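You operate a simulated robot arm through the tools that you are given. There is no shell and no other tool.

Carry out the task below with a simulated robot arm. There is one attempt and no reset: what you move stays moved.

JOB
Check the blue sensor at 150 C in well 2 and rack it by its reading.
Fine: its plastic handle stays cool; over 5 C off the block heat goes in the red rack, else the green; switch the sensor tester off after.

Only the result counts: the job must be done as asked and must still hold three seconds after the hand-in. Knocking over, shifting, dropping, spilling or breaking anything else fails it.

ROBOT AND FRAMES
A 7-joint arm with a two-finger parallel gripper, fixed in place. Base frame: the origin is at the foot of the arm, x ahead of it, y to its left, z up; the work surface is at about z = 0.95. Lengths are in m, angles in degrees, forces in N, time in s.
With the tool pointing down near the work surface it reaches from about 0.1 to 0.62 m from the base axis. Its first joint turns from -66.0 to 66.0 degrees. Payload 1.57 kg.
The tool frame sits at the grasp point between the pads (the TCP): z along the fingers, y along the line on which they close. The tips reach 0.03 m beyond it. Largest opening 0.08 m; finger width 0.017, thickness 0.012; the body of the gripper, 0.04 by 0.082 m, starts 0.08 m behind the TCP.
Orientation is told as [roll, pitch, yaw] about the base's x, y, z axes, in that order, counted from this pose: with the fingers straight down and closing along the base's y, the tool's x points along the base's -x, its y along +y and its z along -z.

CONTROLS
- The arm moves only by the tool send_rows. Its argument "steps" is text: rows parted by semicolons, each of 7 numbers parted by spaces: the shift along the tool's x, y, z in units of 25 mm (1.0 is 25 mm), then the turn, a rotation vector about the tool's x, y, z in units of 5 degrees (1.0 is 5 degrees), then the finger opening in m, from 0 to 0.08. In form: x y z ax ay az fingers; .... A call has 1 to 20 rows; each row shifts and turns the commanded pose from where the row before left it, along the tool's axes as they then stand. A call with a number of a shift or a turn outside -1 to 1 is refused whole. Each row takes 0.2 s and may step no farther than 0.05 m and 8.6 degrees from the row before; otherwise, or with a gripper value out of range, the whole call is refused. A pose out of reach is approached as far as the arm can. The call stops where the force on the tool passes 40 N (or 10 N more than at its start, if that is more) or the arm is blocked; 0.2 s more then pass. Each finger travels about 0.072 m/s and halts on what it meets, pressing with about 20 N; the grip force reading is that of the motor and also rises with nothing between the fingers. The clock runs only during rows and for 0.2 s after the last one: add rows that do not move to give the fingers time. It gives the time, the measured TCP pose, the force on the tool (base axes), the opening and the grip force at its end, in the units of the frame above (readings bear some noise), with the torque about the TCP (base axes, N m) and any sound that the robot's microphone picked up.
- Cameras (640 x 400 px; columns grow to the right, rows downward): "scene" is fixed at [0.0393, 0.4182, 1.429]; the picture's right is [-0.89, -0.46, 0.00], its down [-0.23, 0.45, -0.86] and it looks along [0.39, -0.77, -0.51] (base axes); focal length 309 px, centre (320, 200). "wrist" rides on the gripper at [0.072, -0.007, -0.122] in the tool frame; the picture's right is [0.09, 1.00, 0.00], its down [-0.84, 0.08, -0.54] and it looks along [-0.54, 0.05, 0.84] (tool axes); focal length 238 px, centre (320, 200). There is no depth. A picture from a camera that has moved, and an enlarged one, comes with that camera's place and axes in the base frame and with its lens.
- snapshot(camera): a new picture of that camera. The clock stands still meanwhile.
- enlarge(camera, box): a new picture of the part [left, top, right, bottom] of that camera's present view, enlarged. The clock stands still meanwhile.
- sign_off(): hands the job in; it is judged then, once.

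Nothing tells you positions but the pictures and the camera data. Unless the task says otherwise, let go and move clear before handing in.

The tools are called after "Request:" as name(argument=value, ...) on one line, values as JSON. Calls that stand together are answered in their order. send_rows: Moves the arm, as the interface text tells. Its arguments: {"type":"object","properties":{"steps":{"type":"string"}},"required":["steps"]} The other tools are called the same way: snapshot (camera) takes a picture; enlarge (camera, box) takes an enlarged picture of a part of a camera's view; sign_off () hands the job in.

At the start:

```text
t: 0.0
tool_pos: [0.3575, 0.0384, 1.2763]
orientation: [0.0, 0.0, -0.1]
force: [0.7, 0.1, -0.7]
ft_torque: [-0.01, 0.03, -0.01]
opening: 0.0799
gripper_force: 0.0
```

scene: 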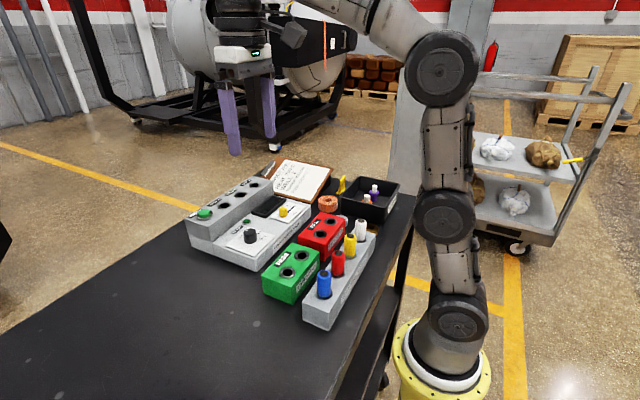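
wrist: 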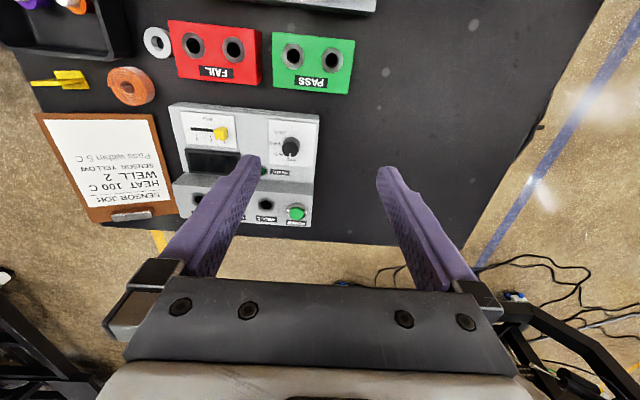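

I see a bench with a grey sensor tester (knob, slider, wells, green button), a red FAIL rack, a green PASS rack and a sensor rack holding blue, red, yellow and white sensors. I'll look closer at each part before moving.

Request:
enlarge(camera="scene", box=[180, 160, 340, 280])

Request:
enlarge(camera="scene", box=[250, 170, 410, 330])

Request:
enlarge(camera="wrist", box=[160, 90, 330, 230])

Request:
enlarge(camera="wrist", box=[20, 0, 380, 230])

```text
3.33 times, centred on (260, 220) of scene
camera zoom: at [0.0393, 0.4182, 1.429], right [-0.89, -0.46, 0.0], down [-0.23, 0.45, -0.86], along [0.39, -0.77, -0.51], focal length 1031 px, centre (520, 133)
```

zoom: 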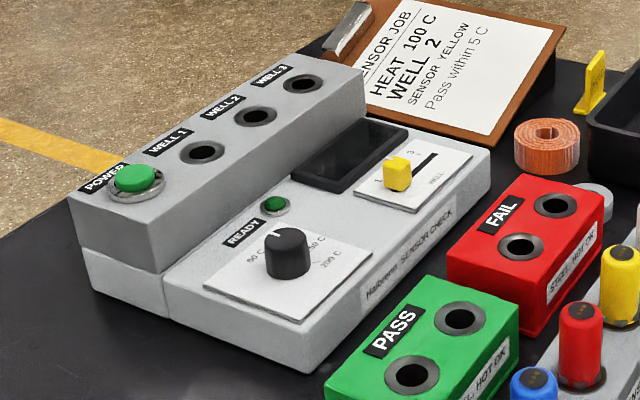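

```text
2.50 times, centred on (330, 250) of scene
camera zoom: at [0.0393, 0.4182, 1.429], right [-0.89, -0.46, 0.0], down [-0.23, 0.45, -0.86], along [0.39, -0.77, -0.51], focal length 773 px, centre (295, 75)
```

zoom: 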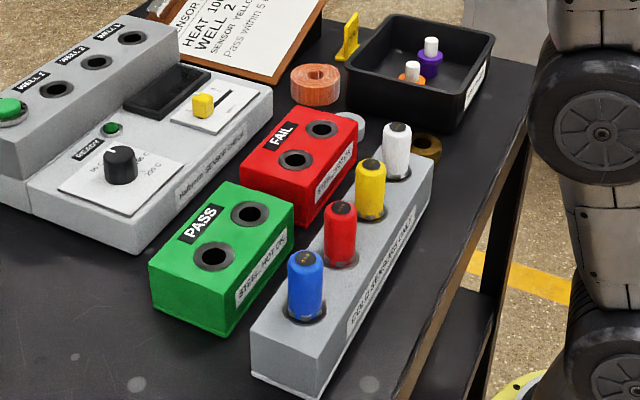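

```text
2.86 times, centred on (245, 160) of wrist
camera zoom: at [0.2867, 0.0321, 1.3974], right [-0.09, 1.0, 0.0], down [0.84, 0.08, 0.54], along [0.54, 0.05, -0.84], focal length 681 px, centre (534, 314)
```

zoom: 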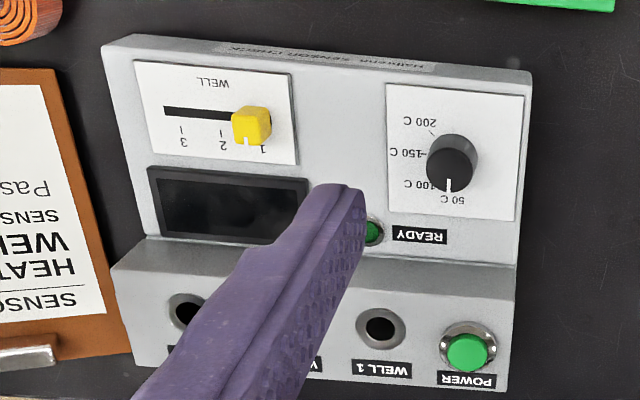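

```text
1.74 times, centred on (200, 115) of wrist
camera zoom: at [0.2867, 0.0321, 1.3974], right [-0.09, 1.0, 0.0], down [0.84, 0.08, 0.54], along [0.54, 0.05, -0.84], focal length 414 px, centre (529, 348)
```

zoom: 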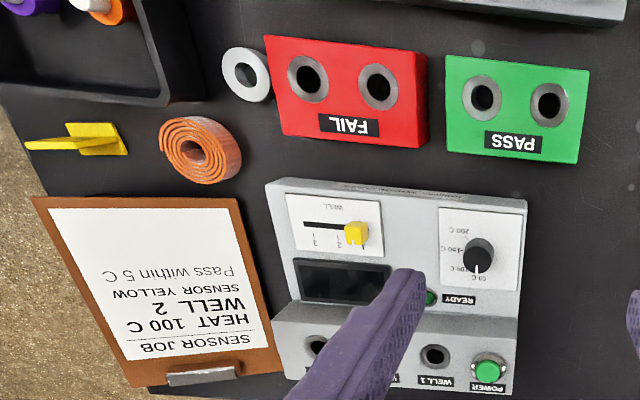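

The tester looks off (dark display, knob at 50 C, slider at well 1). The clipboard names another job (yellow, 100 C), which I'll ignore in favour of the one I was given. Next I'll move over the bench to locate things better.

Request:
send_rows(steps="0.33 -0.9 0.3 0 0 0 0.08; 0.33 -0.9 0.3 0 0 0 0.08; 0.33 -0.9 0.3 0 0 0 0.08; 0.33 -0.9 0.3 0 0 0 0.08; 0.33 -0.9 0.3 0 0 0 0.08; 0.33 -0.9 0.3 0 0 0 0.08; 0.33 -0.9 0.3 0 0 0 0.08; 0 0 0 0 0 0 0.08")

Request:
snapshot(camera="wrist")

Request:
snapshot(camera="scene")

```text
t: 1.8
tool_pos: [0.3006, -0.1211, 1.2257]
orientation: [0.0, 0.0, 0.0]
force: [0.0, -0.5, -0.1]
ft_torque: [0.01, 0.02, -0.02]
opening: 0.0801
gripper_force: 0.0
```

```text
taken
camera wrist: at [0.2295, -0.1267, 1.3454], right [-0.09, 1.0, 0.0], down [0.84, 0.08, 0.54], along [0.54, 0.05, -0.84], focal length 238 px, centre (320, 200)
```

wrist: 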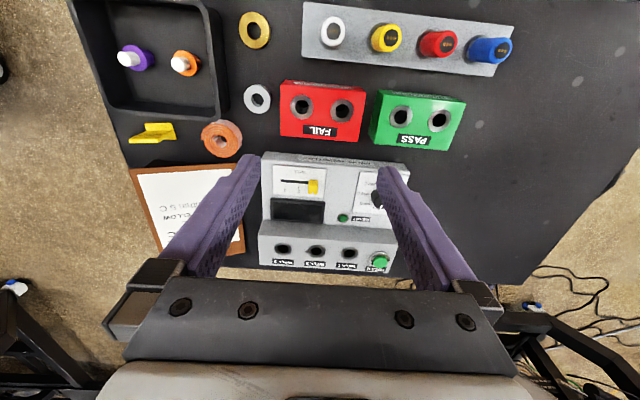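

```text
taken
```

scene: 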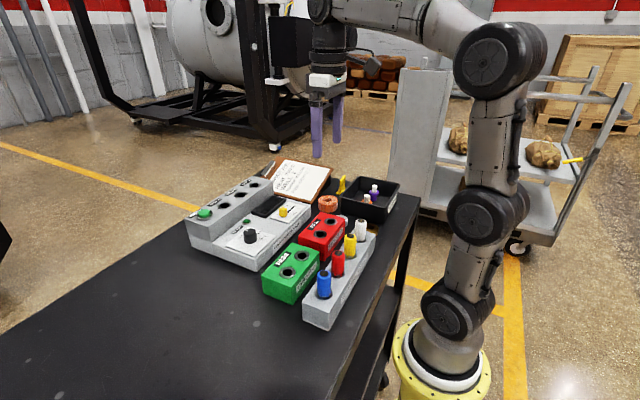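

Request:
enlarge(camera="wrist", box=[250, 130, 410, 280])

Request:
enlarge(camera="wrist", box=[230, 0, 530, 170])

Request:
enlarge(camera="scene", box=[180, 170, 290, 270])

Request:
enlarge(camera="scene", box=[255, 190, 385, 335])

```text
2.67 times, centred on (330, 205) of wrist
camera zoom: at [0.2295, -0.1267, 1.3454], right [-0.09, 1.0, 0.0], down [0.84, 0.08, 0.54], along [0.54, 0.05, -0.84], focal length 636 px, centre (293, 187)
```

zoom: 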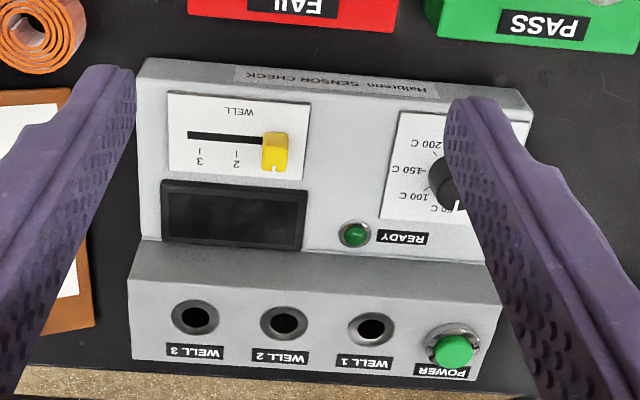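

```text
2.13 times, centred on (380, 85) of wrist
camera zoom: at [0.2295, -0.1267, 1.3454], right [-0.09, 1.0, 0.0], down [0.84, 0.08, 0.54], along [0.54, 0.05, -0.84], focal length 508 px, centre (192, 445)
```

zoom: 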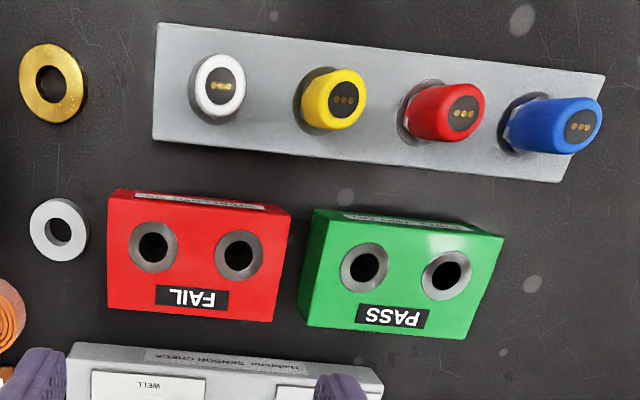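

```text
4.00 times, centred on (235, 220) of scene
camera zoom: at [0.0393, 0.4182, 1.429], right [-0.89, -0.46, 0.0], down [-0.23, 0.45, -0.86], along [0.39, -0.77, -0.51], focal length 1237 px, centre (660, 120)
```

zoom: 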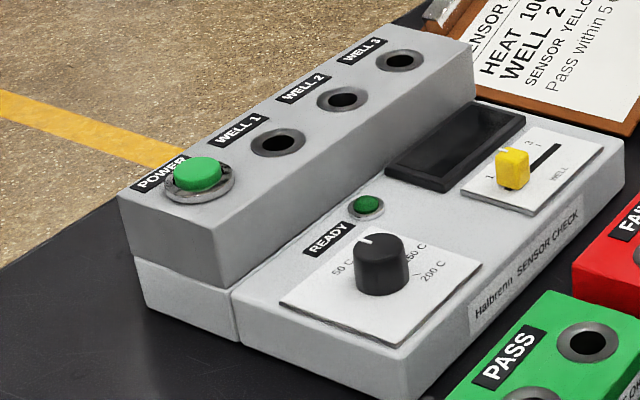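

```text
2.76 times, centred on (320, 262) of scene
camera zoom: at [0.0393, 0.4182, 1.429], right [-0.89, -0.46, 0.0], down [-0.23, 0.45, -0.86], along [0.39, -0.77, -0.51], focal length 853 px, centre (320, 28)
```

zoom: 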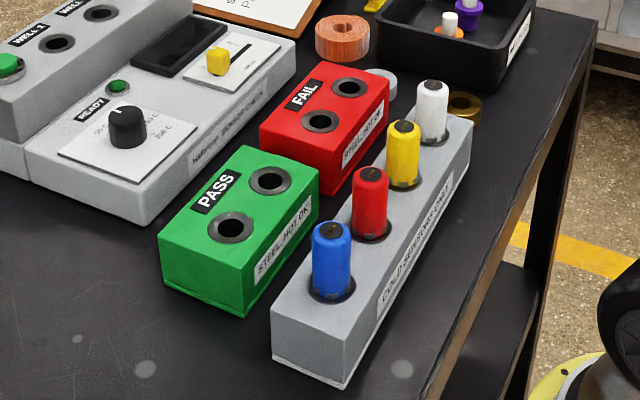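

The pictures put well 2 at about (0.536, -0.104, 1.037), the power button at about (0.537, 0.008), the knob at about (0.427, -0.003), the slider at about (0.42, -0.12) and the blue handle top at about (0.215, 0.064, 1.048). I'll go closer to read the knob's dial.

Request:
send_rows(steps="-0.24 0.944 0.606 0 0 0 0.08; -0.24 0.944 0.606 0 0 0 0.08; -0.24 0.944 0.606 0 0 0 0.08; -0.24 0.944 0.606 0 0 0 0.08; -0.24 0.944 0.606 0 0 0 0.08; 0 0 0 0 0 0 0.08")

Request:
snapshot(camera="wrist")

Request:
enlarge(camera="wrist", box=[260, 140, 380, 260])

```text
t: 3.2
tool_pos: [0.3283, -0.0034, 1.1504]
orientation: [0.0, -0.1, 0.0]
force: [0.0, 0.8, -0.8]
ft_torque: [0.01, 0.01, 0.0]
opening: 0.08
gripper_force: 0.1
```

```text
taken
camera wrist: at [0.2572, -0.0086, 1.2704], right [-0.09, 1.0, 0.0], down [0.84, 0.08, 0.54], along [0.54, 0.05, -0.84], focal length 238 px, centre (320, 200)
```

wrist: 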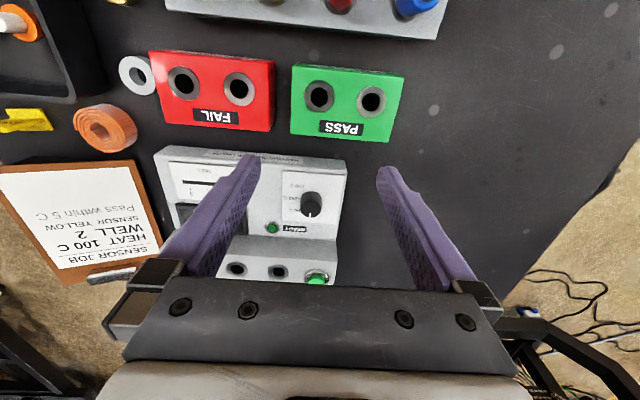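

```text
3.33 times, centred on (320, 200) of wrist
camera zoom: at [0.2572, -0.0086, 1.2704], right [-0.09, 1.0, 0.0], down [0.84, 0.08, 0.54], along [0.54, 0.05, -0.84], focal length 794 px, centre (320, 200)
```

zoom: 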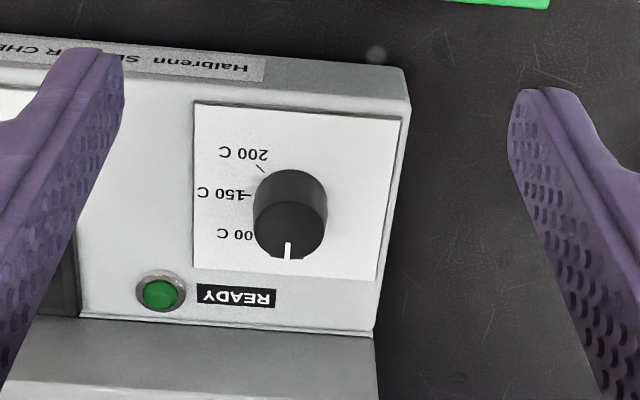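

The dial goes clockwise seen from above: 50 C points to +x, and 150 C is 90 degrees on, towards -y. I'll first hover over the green POWER button with the fingers closed.

Request:
send_rows(steps="-0.94 0.06 0 0 0 0 0; -0.94 0.06 0 0 0 0 0; -0.94 0.06 0 0 0 0 0; -0.94 0.06 0 0 0 0 0; -0.94 0.06 0 0 0 0 0; -0.94 0.06 0 0 0 0 0; -0.94 0.06 0 0 0 0 0; -0.94 0.06 0 0 0 0 0; -0.94 0.06 0 0 0 0 0; 0 0 0.8 0 0 0 0; 0 0 0.8 0 0 0 0; 0 0 0 0 0 0 0")

Request:
snapshot(camera="scene")

Request:
snapshot(camera="wrist")

Request:
enlarge(camera="scene", box=[170, 140, 290, 260])

```text
t: 5.8
tool_pos: [0.5407, 0.0107, 1.1068]
orientation: [0.1, 0.1, 0.0]
force: [0.9, -0.4, 0.5]
ft_torque: [0.0, 0.04, -0.03]
opening: 0.0
gripper_force: 19.8
```

```text
taken
```

scene: 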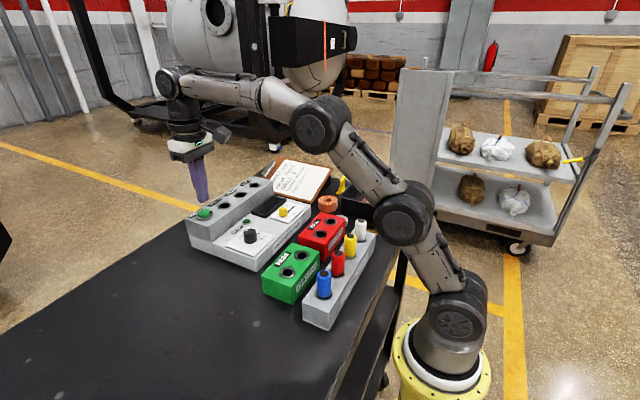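

```text
taken
camera wrist: at [0.47, 0.0047, 1.2268], right [-0.09, 1.0, 0.0], down [0.84, 0.08, 0.54], along [0.54, 0.05, -0.84], focal length 238 px, centre (320, 200)
```

wrist: 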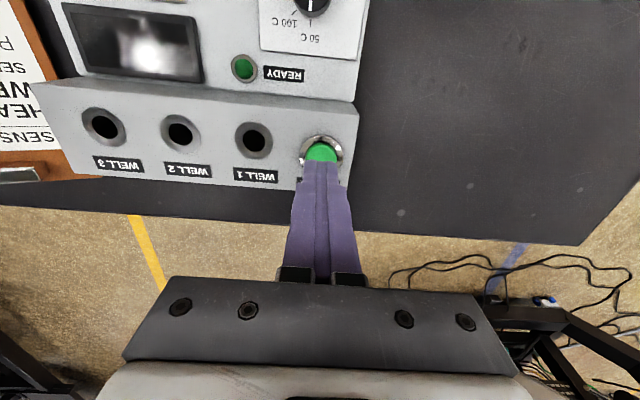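

```text
3.33 times, centred on (230, 200) of scene
camera zoom: at [0.0393, 0.4182, 1.429], right [-0.89, -0.46, 0.0], down [-0.23, 0.45, -0.86], along [0.39, -0.77, -0.51], focal length 1031 px, centre (620, 200)
```

zoom: 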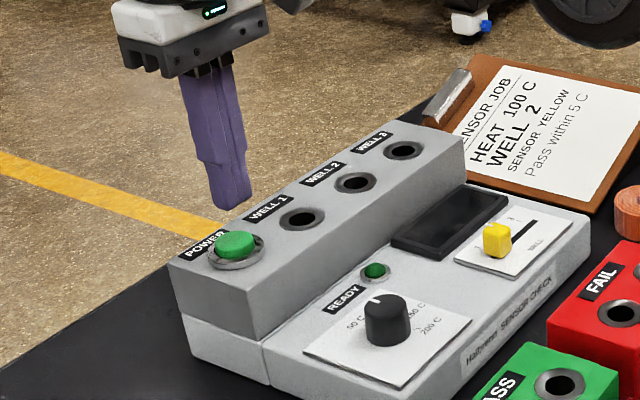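

The closed fingers are right above the POWER button. I'll lower them slowly until they touch and the button clicks.

Request:
send_rows(steps="0 0 0.4 0 0 0 0; 0 0 0.4 0 0 0 0; 0 0 0.08 0 0 0 0; 0 0 0.08 0 0 0 0; 0 0 0.08 0 0 0 0; 0 0 0.08 0 0 0 0; 0 0 0 0 0 0 0")

Request:
enlarge(camera="scene", box=[170, 160, 290, 260])

```text
t: 7.4
tool_pos: [0.5416, 0.0117, 1.0802]
orientation: [0.0, 0.1, 0.1]
force: [-0.1, 0.0, 0.5]
ft_torque: [0.0, -0.02, 0.01]
opening: 0.0
gripper_force: 20.1
```

```text
4.00 times, centred on (230, 210) of scene
camera zoom: at [0.0393, 0.4182, 1.429], right [-0.89, -0.46, 0.0], down [-0.23, 0.45, -0.86], along [0.39, -0.77, -0.51], focal length 1237 px, centre (680, 160)
```

zoom: 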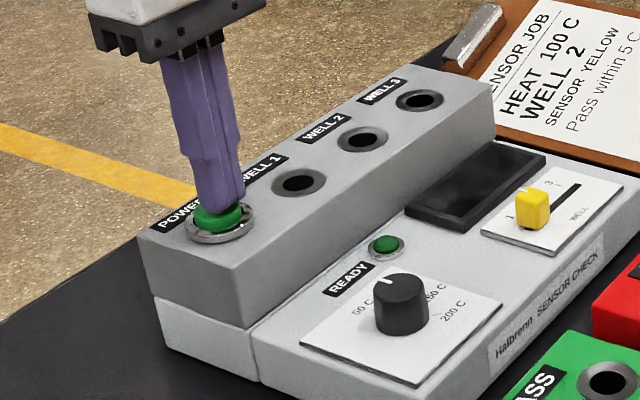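

Nearly touching, with no force yet. I'll press down in 1 mm steps.

Request:
send_rows(steps="0 0 0.04 0 0 0 0; 0 0 0.04 0 0 0 0; 0 0 0.04 0 0 0 0; 0 0 0.04 0 0 0 0; 0 0 0 0 0 0 0")

Request:
enlarge(camera="scene", box=[170, 160, 290, 260])

```text
t: 8.6
tool_pos: [0.5421, 0.0116, 1.0774]
orientation: [0.0, 0.0, 0.0]
force: [-0.3, -0.1, 1.3]
ft_torque: [0.01, -0.03, 0.02]
opening: 0.0
gripper_force: 20.0
```

```text
4.00 times, centred on (230, 210) of scene
camera zoom: at [0.0392, 0.4182, 1.429], right [-0.89, -0.46, 0.0], down [-0.23, 0.45, -0.86], along [0.39, -0.77, -0.51], focal length 1237 px, centre (680, 160)
```

zoom: 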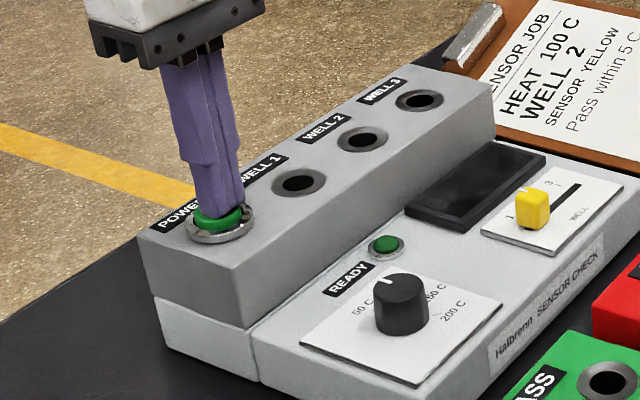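

The button is starting to go in, with about 1 N on the tool. I'll keep pressing.

Request:
send_rows(steps="0 0 0.04 0 0 0 0; 0 0 0.04 0 0 0 0; 0 0 0.04 0 0 0 0; 0 0 0 0 0 0 0")

Request:
enlarge(camera="scene", box=[170, 160, 290, 260])

```text
t: 9.6
tool_pos: [0.5414, 0.012, 1.0739]
orientation: [0.1, 0.0, 0.0]
force: [0.9, -0.6, 2.5]
ft_torque: [-0.03, -0.03, -0.02]
opening: 0.0002
gripper_force: 20.7
heard: click
```

```text
4.00 times, centred on (230, 210) of scene
camera zoom: at [0.0392, 0.4181, 1.429], right [-0.89, -0.46, 0.0], down [-0.23, 0.45, -0.86], along [0.39, -0.77, -0.51], focal length 1237 px, centre (680, 160)
```

zoom: 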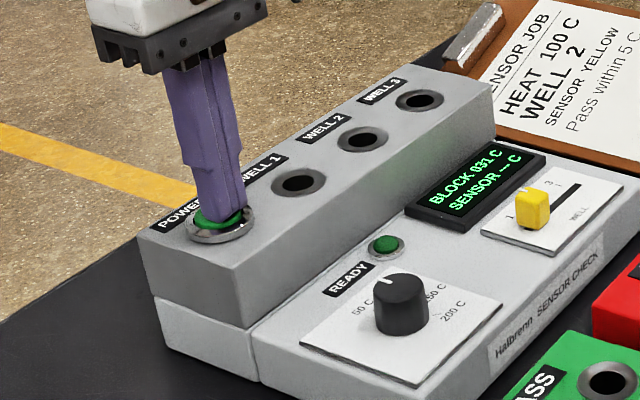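

The tester clicked on and the display reads "BLOCK 031 C / SENSOR -- C". I'll lift off and hover over the temperature knob, yawed +45 degrees so the 90 degree turn is centred for the wrist.

Request:
send_rows(steps="0 0 -0.4 0 0 0 0; 0 0 -1 0 0 0 0; 0.876 -0.134 0 0 0 0 0.03; 0.876 -0.134 0 0 0 0 0.06; 0.876 -0.134 0 0 0 0 0.06; 0.876 -0.134 0 0 0 0 0.06; 0.876 -0.134 0 0 0 0 0.06; 0 0 0 0 0 -1 0.06; 0 0 0 0 0 -1 0.06; 0 0 0 0 0 -1 0.06; 0 0 0 0 0 -1 0.06; 0 0 0 0 0 -1 0.06; 0 0 0 0 0 -1 0.06; 0 0 0 0 0 -1 0.06; 0 0 0 0 0 -1 0.06; 0 0 0 0 0 -1 0.06; 0 0 0 0 0 0 0.06")

Request:
snapshot(camera="wrist")

Request:
enlarge(camera="scene", box=[170, 140, 310, 260])

```text
t: 13.2
tool_pos: [0.433, -0.0052, 1.1079]
orientation: [0.0, 0.0, 45.2]
force: [-0.2, -0.5, -1.2]
ft_torque: [0.03, 0.02, 0.0]
opening: 0.06
gripper_force: 0.1
```

```text
taken
camera wrist: at [0.3872, -0.0595, 1.2287], right [-0.77, 0.64, 0.0], down [0.54, 0.65, 0.54], along [0.35, 0.42, -0.84], focal length 238 px, centre (320, 200)
```

wrist: 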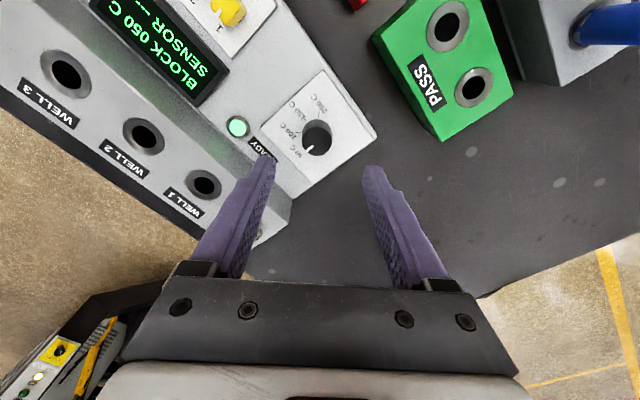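

```text
3.33 times, centred on (240, 200) of scene
camera zoom: at [0.0393, 0.4182, 1.429], right [-0.89, -0.46, 0.0], down [-0.23, 0.45, -0.86], along [0.39, -0.77, -0.51], focal length 1031 px, centre (587, 200)
```

zoom: 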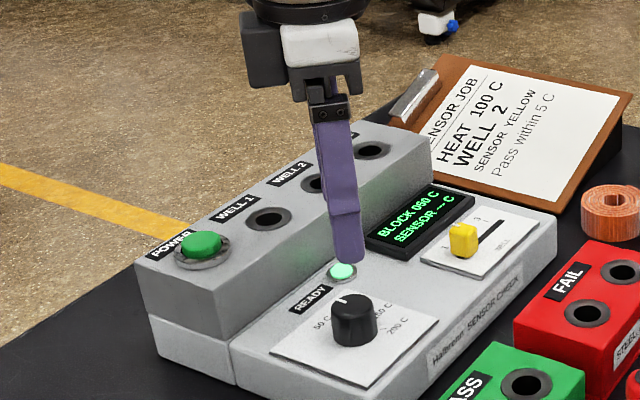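

The block has already reached 050 C and READY is lit. I'll enlarge the wrist view to centre on the knob exactly.

Request:
enlarge(camera="wrist", box=[270, 80, 370, 180])

```text
4.00 times, centred on (320, 130) of wrist
camera zoom: at [0.3872, -0.0595, 1.2287], right [-0.77, 0.64, 0.0], down [0.54, 0.65, 0.54], along [0.35, 0.42, -0.84], focal length 953 px, centre (320, 480)
```

zoom: 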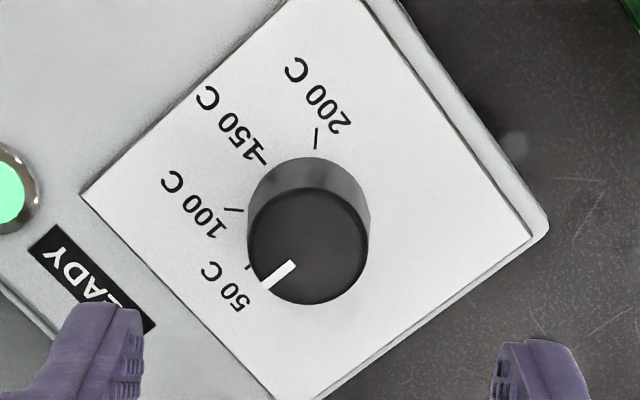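

The knob centre comes out at (0.435, -0.006) with its top at about z 1.02, so I only need a 2 mm correction. I'll lower over it to TCP z of about 1.032, then close.

Request:
send_rows(steps="-0.03 -0.06 0.75 0 0 0 0.06; 0 0 0.75 0 0 0 0.06; 0 0 0.75 0 0 0 0.06; 0 0 0.4 0 0 0 0.06; 0 0 0.3 0 0 0 0.06; 0 0 0 0 0 0 0.06")

Request:
snapshot(camera="wrist")

Request:
enlarge(camera="scene", box=[190, 180, 290, 270])

```text
t: 14.6
tool_pos: [0.4345, -0.0058, 1.0347]
orientation: [-0.1, 0.0, 45.0]
force: [-0.3, 0.4, 0.4]
ft_torque: [-0.02, 0.0, -0.04]
opening: 0.0601
gripper_force: 0.1
```

```text
taken
camera wrist: at [0.3888, -0.0603, 1.155], right [-0.77, 0.64, 0.0], down [0.54, 0.65, 0.54], along [0.35, 0.42, -0.84], focal length 238 px, centre (320, 200)
```

wrist: 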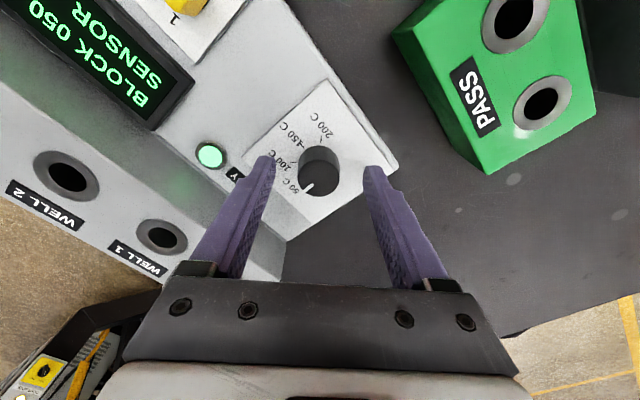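

```text
4.44 times, centred on (240, 225) of scene
camera zoom: at [0.0393, 0.4182, 1.429], right [-0.89, -0.46, 0.0], down [-0.23, 0.45, -0.86], along [0.39, -0.77, -0.51], focal length 1374 px, centre (676, 89)
```

zoom: 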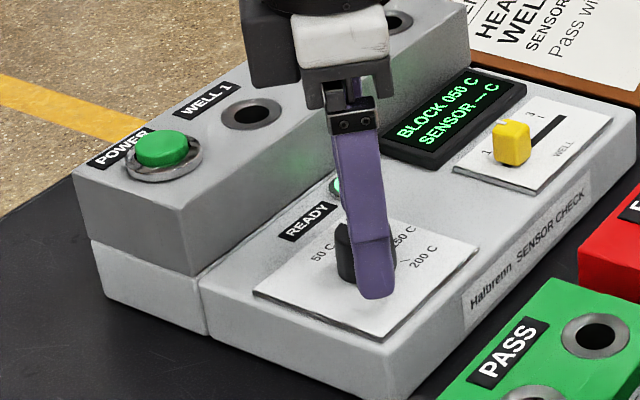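

The knob sits between the fingertips. I'll close on it and check the grip before turning.

Request:
send_rows(steps="0 0 0 0 0 0 0.045; 0 0 0 0 0 0 0.03; 0 0 0 0 0 0 0.015; 0 0 0 0 0 0 0.01; 0 0 0 0 0 0 0.01")

Request:
enlarge(camera="wrist", box=[240, 100, 400, 260])

```text
t: 15.8
tool_pos: [0.4338, -0.0056, 1.0342]
orientation: [0.0, 0.0, 45.0]
force: [6.9, -5.7, -3.9]
ft_torque: [-0.16, -0.21, 0.01]
opening: 0.0284
gripper_force: 39.4
```

```text
2.50 times, centred on (320, 180) of wrist
camera zoom: at [0.3892, -0.0608, 1.1551], right [-0.77, 0.64, 0.0], down [0.54, 0.65, 0.54], along [0.35, 0.42, -0.84], focal length 596 px, centre (320, 250)
```

zoom: 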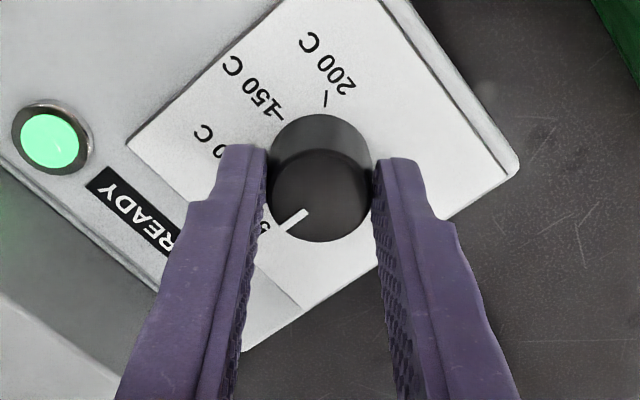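

The knob is gripped at an opening of 0.0284, with a slight side load, so I'll ease the tool 1 mm with that load and turn clockwise 45 degrees first.

Request:
send_rows(steps="0 -0.04 0 0 0 0 0.01; 0 0 0 0 0 1 0.01; 0 0 0 0 0 1 0.01; 0 0 0 0 0 1 0.01; 0 0 0 0 0 1 0.01; 0 0 0 0 0 1 0.01; 0 0 0 0 0 1 0.01; 0 0 0 0 0 1 0.01; 0 0 0 0 0 1 0.01; 0 0 0 0 0 1 0.01; 0 0 0 0 0 0 0.01")

Request:
enlarge(camera="wrist", box=[240, 100, 400, 260])

Request:
enlarge(camera="scene", box=[190, 180, 290, 270])

```text
t: 18.2
tool_pos: [0.4347, -0.006, 1.0349]
orientation: [0.2, 0.0, -0.1]
force: [-13.3, 20.7, 9.5]
ft_torque: [0.45, 0.41, 0.01]
opening: 0.0288
gripper_force: 38.9
```

```text
2.50 times, centred on (320, 180) of wrist
camera zoom: at [0.3633, -0.0113, 1.1552], right [-0.09, 1.0, 0.0], down [0.84, 0.07, 0.54], along [0.54, 0.05, -0.84], focal length 596 px, centre (320, 250)
```

zoom: 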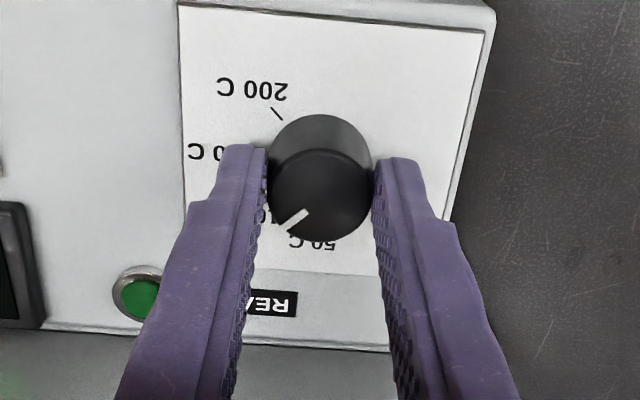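

```text
4.44 times, centred on (240, 225) of scene
camera zoom: at [0.0387, 0.4188, 1.4289], right [-0.89, -0.46, 0.0], down [-0.23, 0.45, -0.86], along [0.39, -0.77, -0.51], focal length 1374 px, centre (676, 89)
```

zoom: 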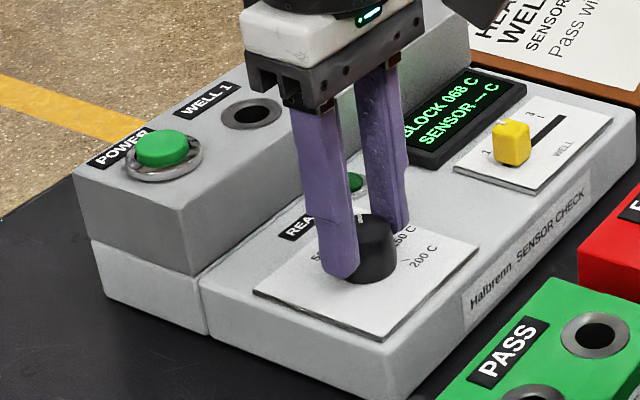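

The knob turned 45 degrees with the grip and the block is now heating, but my side shift was too big and there's about 25 N of side load. I'll move back about 0.6 mm to relieve it.

Request:
send_rows(steps="0.02 0.025 0 0 0 0 0.01; 0 0 0 0 0 0 0.01")

```text
t: 18.8
tool_pos: [0.433, -0.0057, 1.0348]
orientation: [0.1, 0.0, -0.1]
force: [-4.8, 15.7, 7.7]
ft_torque: [0.61, 1.02, 0.02]
opening: 0.0287
gripper_force: 38.8
```

Request:
send_rows(steps="0.01 0.03 0 0 0 0 0.01; 0 0 0 0 0 0 0.01")

```text
t: 19.4
tool_pos: [0.4342, -0.0059, 1.0351]
orientation: [-0.1, -0.1, 0.0]
force: [-2.1, 9.4, 3.6]
ft_torque: [0.45, 0.14, 0.01]
opening: 0.0284
gripper_force: 38.6
```

Request:
send_rows(steps="0 0.03 0 0 0 0 0.01; 0 0 0 0 0 1 0.01; 0 0 0 0 0 1 0.01; 0 0 0 0 0 1 0.01; 0 0 0 0 0 1 0.01; 0 0 0 0 0 0 0.01")

```text
t: 20.8
tool_pos: [0.4343, -0.0048, 1.0355]
orientation: [0.0, -0.2, -20.1]
force: [4.4, -2.5, 4.1]
ft_torque: [-0.13, -0.11, 0.04]
opening: 0.0287
gripper_force: 38.7
```

The side load is low now. I'll turn the remaining 25 degrees.

Request:
send_rows(steps="0 0 0 0 0 1 0.01; 0 0 0 0 0 1 0.01; 0 0 0 0 0 1 0.01; 0 0 0 0 0 1 0.01; 0 0 0 0 0 1 0.01; 0 0 0 0 0 0 0.01")

Request:
enlarge(camera="wrist", box=[240, 100, 400, 260])

Request:
enlarge(camera="scene", box=[190, 180, 290, 270])

```text
t: 22.2
tool_pos: [0.4343, -0.0041, 1.035]
orientation: [0.1, 0.0, -45.1]
force: [9.1, -3.2, 8.0]
ft_torque: [-0.38, -0.44, 0.0]
opening: 0.0287
gripper_force: 38.9
```

```text
2.50 times, centred on (320, 180) of wrist
camera zoom: at [0.3797, 0.0432, 1.155], right [0.64, 0.77, 0.0], down [0.64, -0.54, 0.54], along [0.42, -0.35, -0.84], focal length 596 px, centre (320, 250)
```

zoom: 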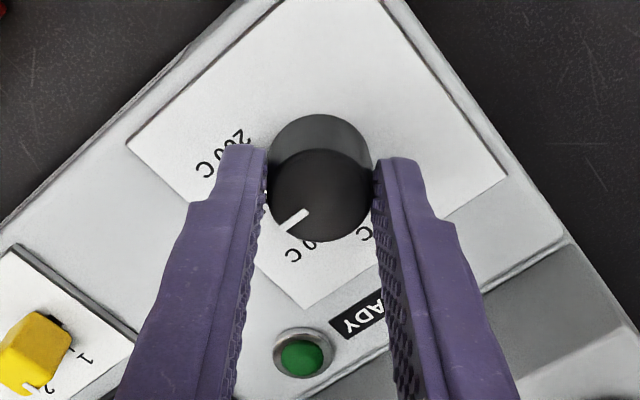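

```text
4.44 times, centred on (240, 225) of scene
camera zoom: at [0.0394, 0.4181, 1.429], right [-0.89, -0.46, 0.0], down [-0.23, 0.45, -0.86], along [0.39, -0.77, -0.51], focal length 1374 px, centre (676, 89)
```

zoom: 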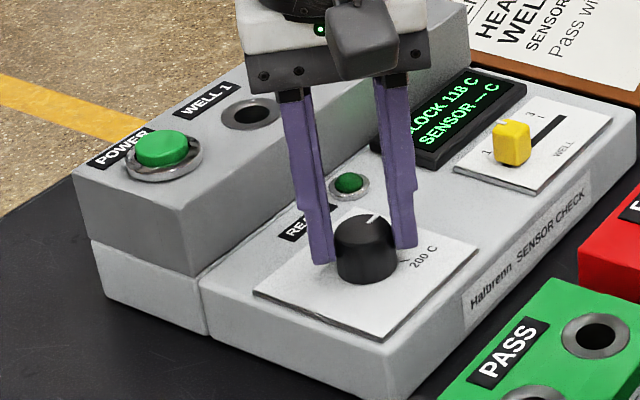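

The knob has turned along with the grip through about 90 degrees. I'll release it, lift and check the pointer.

Request:
send_rows(steps="0 0 0 0 0 0 0.045; 0 0 0 0 0 0 0.06; 0 0 0 0 0 0 0.06; 0 0 -0.75 0 0 0 0.06; 0 0 -0.75 0 0 0 0.06; 0 0 -0.75 0 0 0 0.06; 0 0 -0.75 0 0 0 0.06; 0 0 0 0 0 0 0.06")

Request:
enlarge(camera="wrist", box=[240, 60, 400, 220])

Request:
enlarge(camera="scene", box=[180, 160, 300, 270])

```text
t: 24.0
tool_pos: [0.4348, -0.0047, 1.111]
orientation: [0.0, 0.0, -44.9]
force: [-0.1, -0.7, -0.6]
ft_torque: [0.01, -0.03, 0.0]
opening: 0.0599
gripper_force: 0.0
```

```text
2.50 times, centred on (320, 140) of wrist
camera zoom: at [0.3797, 0.0428, 1.2314], right [0.64, 0.77, 0.0], down [0.65, -0.54, 0.54], along [0.42, -0.35, -0.84], focal length 596 px, centre (320, 350)
```

zoom: 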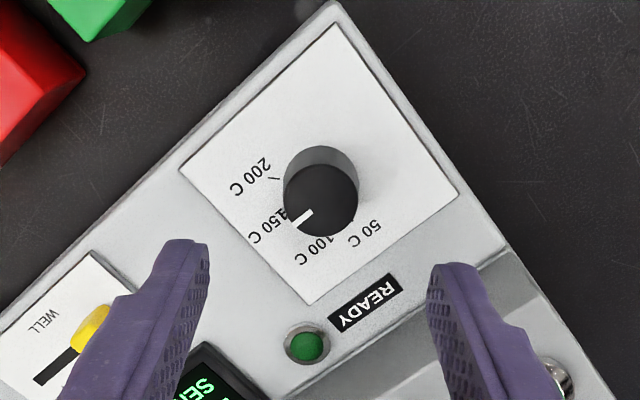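

```text
3.64 times, centred on (240, 215) of scene
camera zoom: at [0.0393, 0.4182, 1.429], right [-0.89, -0.46, 0.0], down [-0.23, 0.45, -0.86], along [0.39, -0.77, -0.51], focal length 1124 px, centre (611, 146)
```

zoom: 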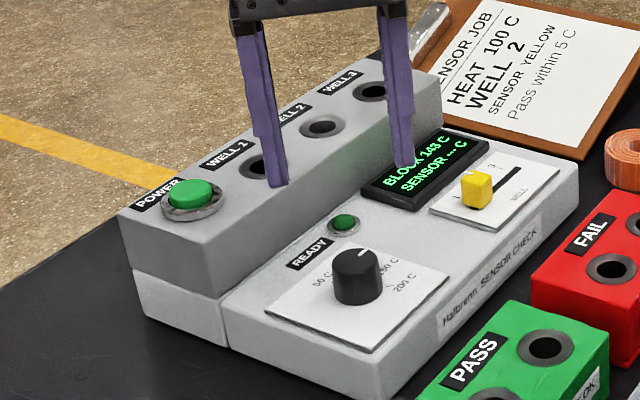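

The pointer is at 150 C and the block is already at 143 C. Next is the well slider: I'll yaw back to 0 and hover above it.

Request:
send_rows(steps="0 0 0 0 0 -1 0.06; 0 0 0 0 0 -1 0.06; 0 0 0 0 0 -1 0.06; 0 0 0 0 0 -1 0.06; 0 0 0 0 0 -1 0.06; 0 0 0 0 0 -1 0.06; 0 0 0 0 0 -1 0.06; 0 0 0 0 0 -1 0.06; 0 0 0 0 0 -1 0.06; 0.12 -0.92 0 0 0 0 0.06; 0.12 -0.92 0 0 0 0 0.06; 0.12 -0.92 0 0 0 0 0.06; 0.12 -0.92 0 0 0 0 0.06; 0.12 -0.92 0 0 0 0 0.06; 0 0 0 0 0 0 0.06")

Request:
snapshot(camera="wrist")

Request:
enlarge(camera="wrist", box=[240, 60, 400, 220])

Request:
enlarge(camera="scene", box=[180, 150, 320, 270])

```text
t: 27.2
tool_pos: [0.4185, -0.1187, 1.1107]
orientation: [0.0, 0.0, 0.0]
force: [-0.4, 0.2, -0.5]
ft_torque: [-0.04, -0.01, 0.0]
opening: 0.0601
gripper_force: 0.1
```

```text
taken
camera wrist: at [0.3472, -0.1252, 1.2301], right [-0.09, 1.0, 0.0], down [0.84, 0.08, 0.54], along [0.54, 0.05, -0.84], focal length 238 px, centre (320, 200)
```

wrist: 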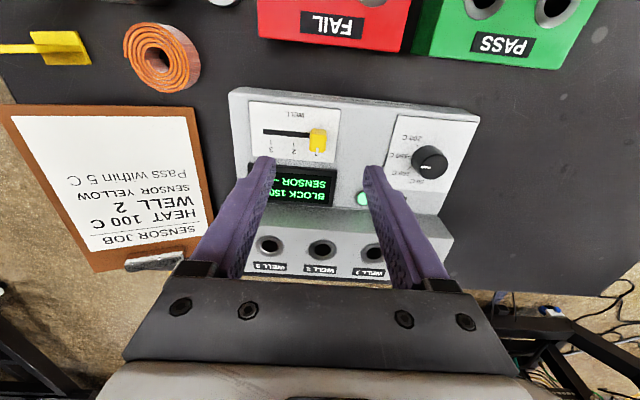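

```text
2.50 times, centred on (320, 140) of wrist
camera zoom: at [0.3472, -0.1252, 1.2301], right [-0.09, 1.0, 0.0], down [0.84, 0.08, 0.54], along [0.54, 0.05, -0.84], focal length 596 px, centre (320, 350)
```

zoom: 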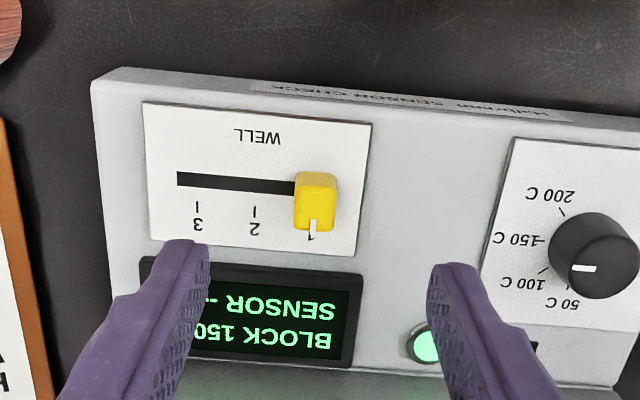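

```text
3.33 times, centred on (250, 210) of scene
camera zoom: at [0.0393, 0.4182, 1.429], right [-0.89, -0.46, 0.0], down [-0.23, 0.45, -0.86], along [0.39, -0.77, -0.51], focal length 1031 px, centre (553, 167)
```

zoom: 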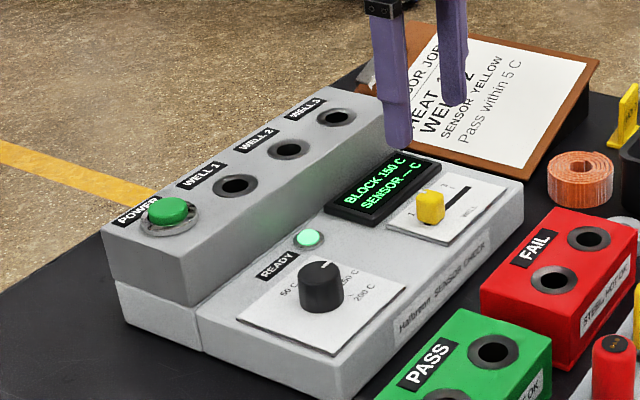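

The block reads 150 C, READY is lit and the slider is still at 1. I'll grip the yellow slider at about (0.421, -0.120) and slide it 23.5 mm towards -y to position 2.

Request:
send_rows(steps="-0.08 -0.06 0.75 0 0 0 0.045; 0 0 0.75 0 0 0 0.04; 0 0 0.75 0 0 0 0.04; 0 0 0.5 0 0 0 0.04; 0 0 0.35 0 0 0 0.04; 0 0 0 0 0 0 0.04")

Request:
enlarge(camera="wrist", box=[240, 100, 400, 260])

Request:
enlarge(camera="scene", box=[220, 160, 320, 250])

```text
t: 28.6
tool_pos: [0.4205, -0.1222, 1.033]
orientation: [0.0, 0.0, 0.0]
force: [0.1, -0.6, -0.5]
ft_torque: [0.0, 0.02, 0.0]
opening: 0.0402
gripper_force: 0.0
```

```text
2.50 times, centred on (320, 180) of wrist
camera zoom: at [0.3499, -0.1274, 1.1526], right [-0.09, 1.0, 0.0], down [0.84, 0.08, 0.54], along [0.54, 0.05, -0.84], focal length 596 px, centre (320, 250)
```

zoom: 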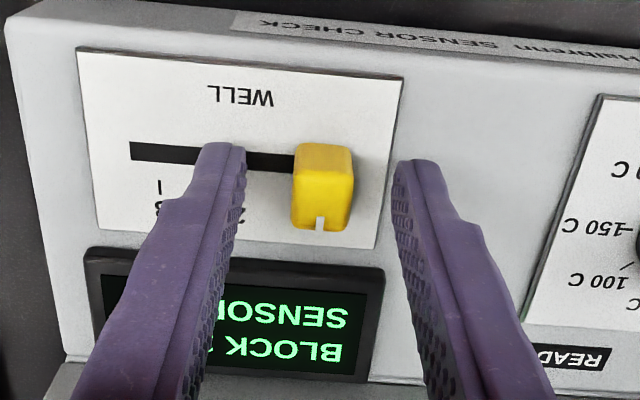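

```text
4.44 times, centred on (270, 205) of scene
camera zoom: at [0.0393, 0.4182, 1.429], right [-0.89, -0.46, 0.0], down [-0.23, 0.45, -0.86], along [0.39, -0.77, -0.51], focal length 1374 px, centre (542, 178)
```

zoom: 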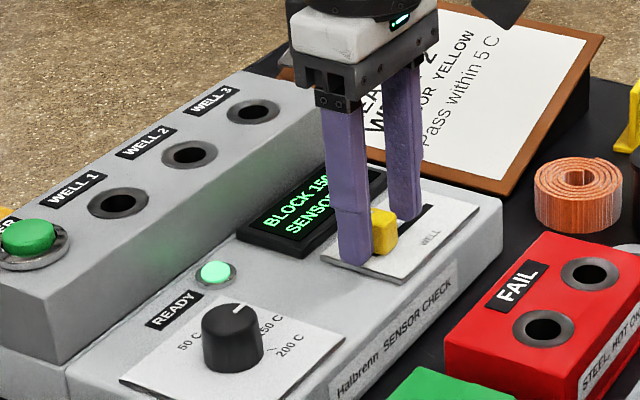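

Request:
send_rows(steps="0 0 0 0 0 0 0.025; 0 0 0 0 0 0 0.012; 0 0 0 0 0 0 0.01; 0 0 0 0 0 0 0.01")

Request:
enlarge(camera="wrist", box=[240, 100, 400, 260])

```text
t: 29.6
tool_pos: [0.4215, -0.1212, 1.0328]
orientation: [0.0, 0.0, 0.0]
force: [0.3, 1.3, -1.9]
ft_torque: [0.06, -0.1, -0.02]
opening: 0.0157
gripper_force: 31.4
```

```text
2.50 times, centred on (320, 180) of wrist
camera zoom: at [0.3499, -0.1273, 1.1527], right [-0.09, 1.0, 0.0], down [0.84, 0.08, 0.54], along [0.54, 0.05, -0.84], focal length 596 px, centre (320, 250)
```

zoom: 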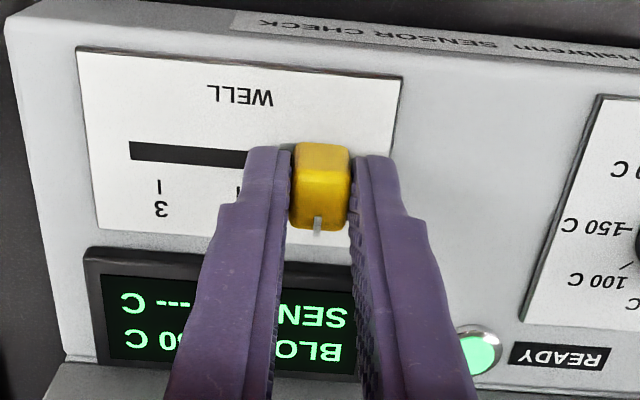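

The slider is gripped with little side load, so I'll slide it to position 2.

Request:
send_rows(steps="0 -0.2 0 0 0 0 0.01; 0 -0.2 0 0 0 0 0.01; 0 -0.2 0 0 0 0 0.01; 0 -0.2 0 0 0 0 0.01; 0 -0.13 0 0 0 0 0.01; 0 0 0 0 0 0 0.01")

Request:
enlarge(camera="wrist", box=[240, 100, 400, 260])

```text
t: 31.0
tool_pos: [0.4215, -0.1449, 1.0318]
orientation: [0.0, 0.0, 0.0]
force: [0.0, -1.6, -1.5]
ft_torque: [-0.04, -0.59, 0.02]
opening: 0.0155
gripper_force: 30.9
```

```text
2.50 times, centred on (320, 180) of wrist
camera zoom: at [0.35, -0.1499, 1.1528], right [-0.09, 1.0, 0.0], down [0.84, 0.08, 0.54], along [0.54, 0.05, -0.84], focal length 596 px, centre (320, 250)
```

zoom: 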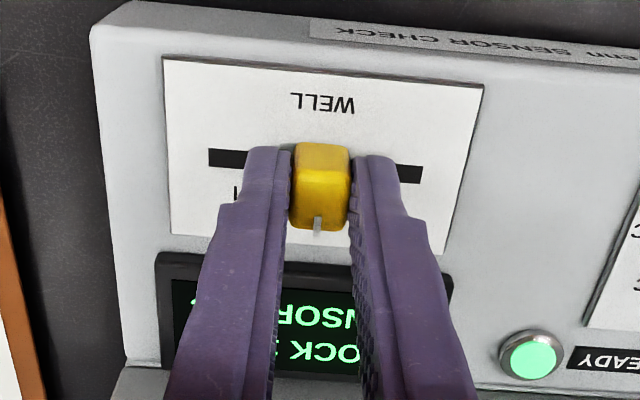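

The slider moved along with the fingers. I'll release, lift and check where it sits against the ticks.

Request:
send_rows(steps="0 0 0 0 0 0 0.025; 0 0 0 0 0 0 0.04; 0 0 0 0 0 0 0.04; 0 0 -0.75 0 0 0 0.05; 0 0 -0.75 0 0 0 0.06; 0 0 -0.75 0 0 0 0.06; 0 0 -0.75 0 0 0 0.06; 0 0 0 0 0 0 0.06")

Request:
enlarge(camera="wrist", box=[240, 60, 400, 220])

Request:
enlarge(camera="scene", box=[180, 150, 320, 270])

```text
t: 32.8
tool_pos: [0.4221, -0.1435, 1.1079]
orientation: [0.0, 0.0, 0.0]
force: [-0.2, -0.6, 0.2]
ft_torque: [0.02, 0.0, 0.01]
opening: 0.0599
gripper_force: 0.0
```

```text
2.50 times, centred on (320, 140) of wrist
camera zoom: at [0.3508, -0.1502, 1.2279], right [-0.09, 1.0, 0.0], down [0.84, 0.08, 0.54], along [0.54, 0.05, -0.84], focal length 596 px, centre (320, 350)
```

zoom: 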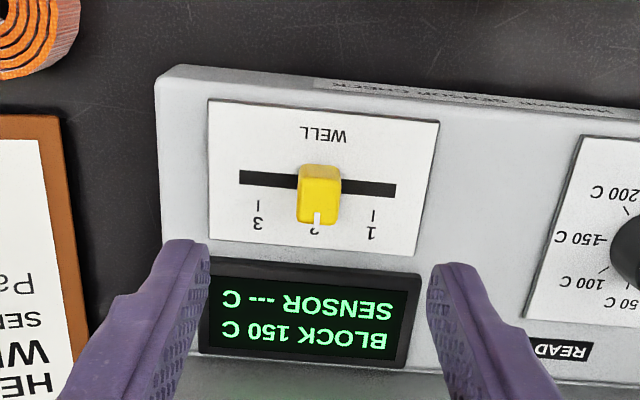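

```text
3.33 times, centred on (250, 210) of scene
camera zoom: at [0.0393, 0.4182, 1.429], right [-0.89, -0.46, 0.0], down [-0.23, 0.45, -0.86], along [0.39, -0.77, -0.51], focal length 1031 px, centre (553, 167)
```

zoom: 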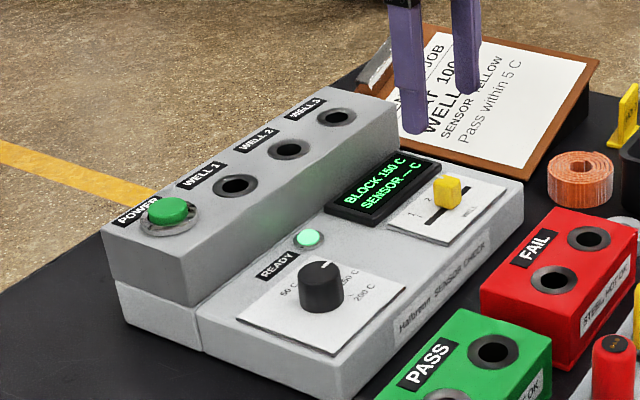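

The slider is at 2, the knob at 150, the block reads 150 C and READY is lit. Now I'll go over to hover above the blue sensor.

Request:
send_rows(steps="0.92 0.922 -0.142 0 0 0 0.06; 0.92 0.922 -0.142 0 0 0 0.06; 0.92 0.922 -0.142 0 0 0 0.06; 0.92 0.922 -0.142 0 0 0 0.06; 0.92 0.922 -0.142 0 0 0 0.06; 0.92 0.922 -0.142 0 0 0 0.06; 0.92 0.922 -0.142 0 0 0 0.06; 0.92 0.922 -0.142 0 0 0 0.06; 0.92 0.922 -0.142 0 0 0 0.06; 0 0 0 0 0 0 0.06")

Request:
snapshot(camera="wrist")

Request:
snapshot(camera="scene")

Request:
enlarge(camera="scene", box=[260, 190, 390, 340])

```text
t: 35.0
tool_pos: [0.2139, 0.0655, 1.139]
orientation: [0.1, 0.0, 0.0]
force: [0.7, 1.2, -0.4]
ft_torque: [-0.02, 0.02, -0.02]
opening: 0.0597
gripper_force: 0.0
```

```text
taken
camera wrist: at [0.1423, 0.0588, 1.2598], right [-0.09, 1.0, 0.0], down [0.84, 0.08, 0.54], along [0.54, 0.05, -0.84], focal length 238 px, centre (320, 200)
```

wrist: 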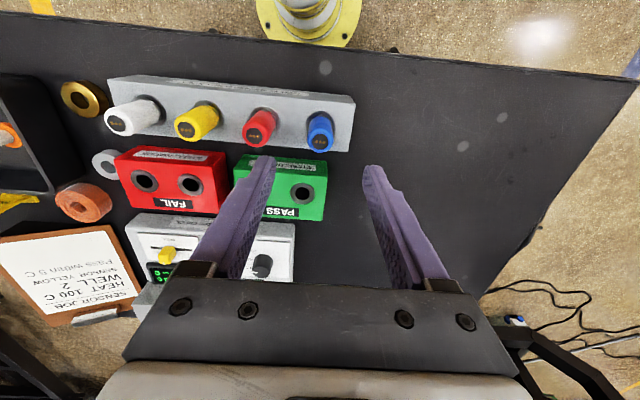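

```text
taken
```

scene: 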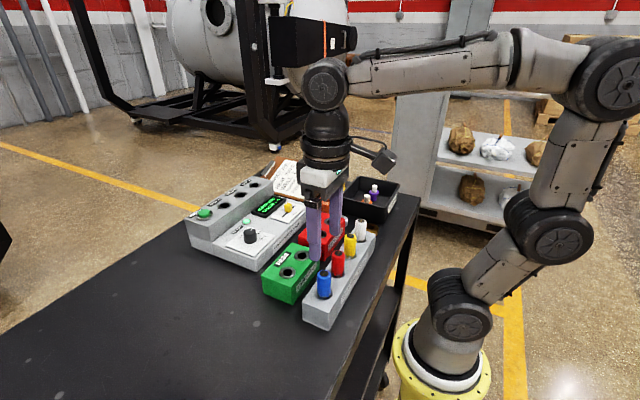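

```text
2.67 times, centred on (325, 265) of scene
camera zoom: at [0.0392, 0.4182, 1.429], right [-0.89, -0.46, 0.0], down [-0.23, 0.45, -0.86], along [0.39, -0.77, -0.51], focal length 825 px, centre (307, 27)
```

zoom: 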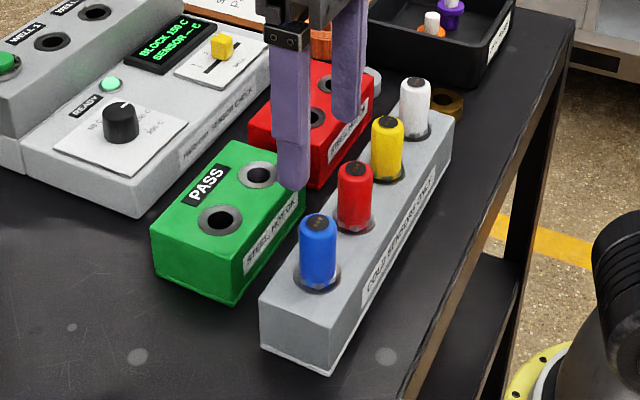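

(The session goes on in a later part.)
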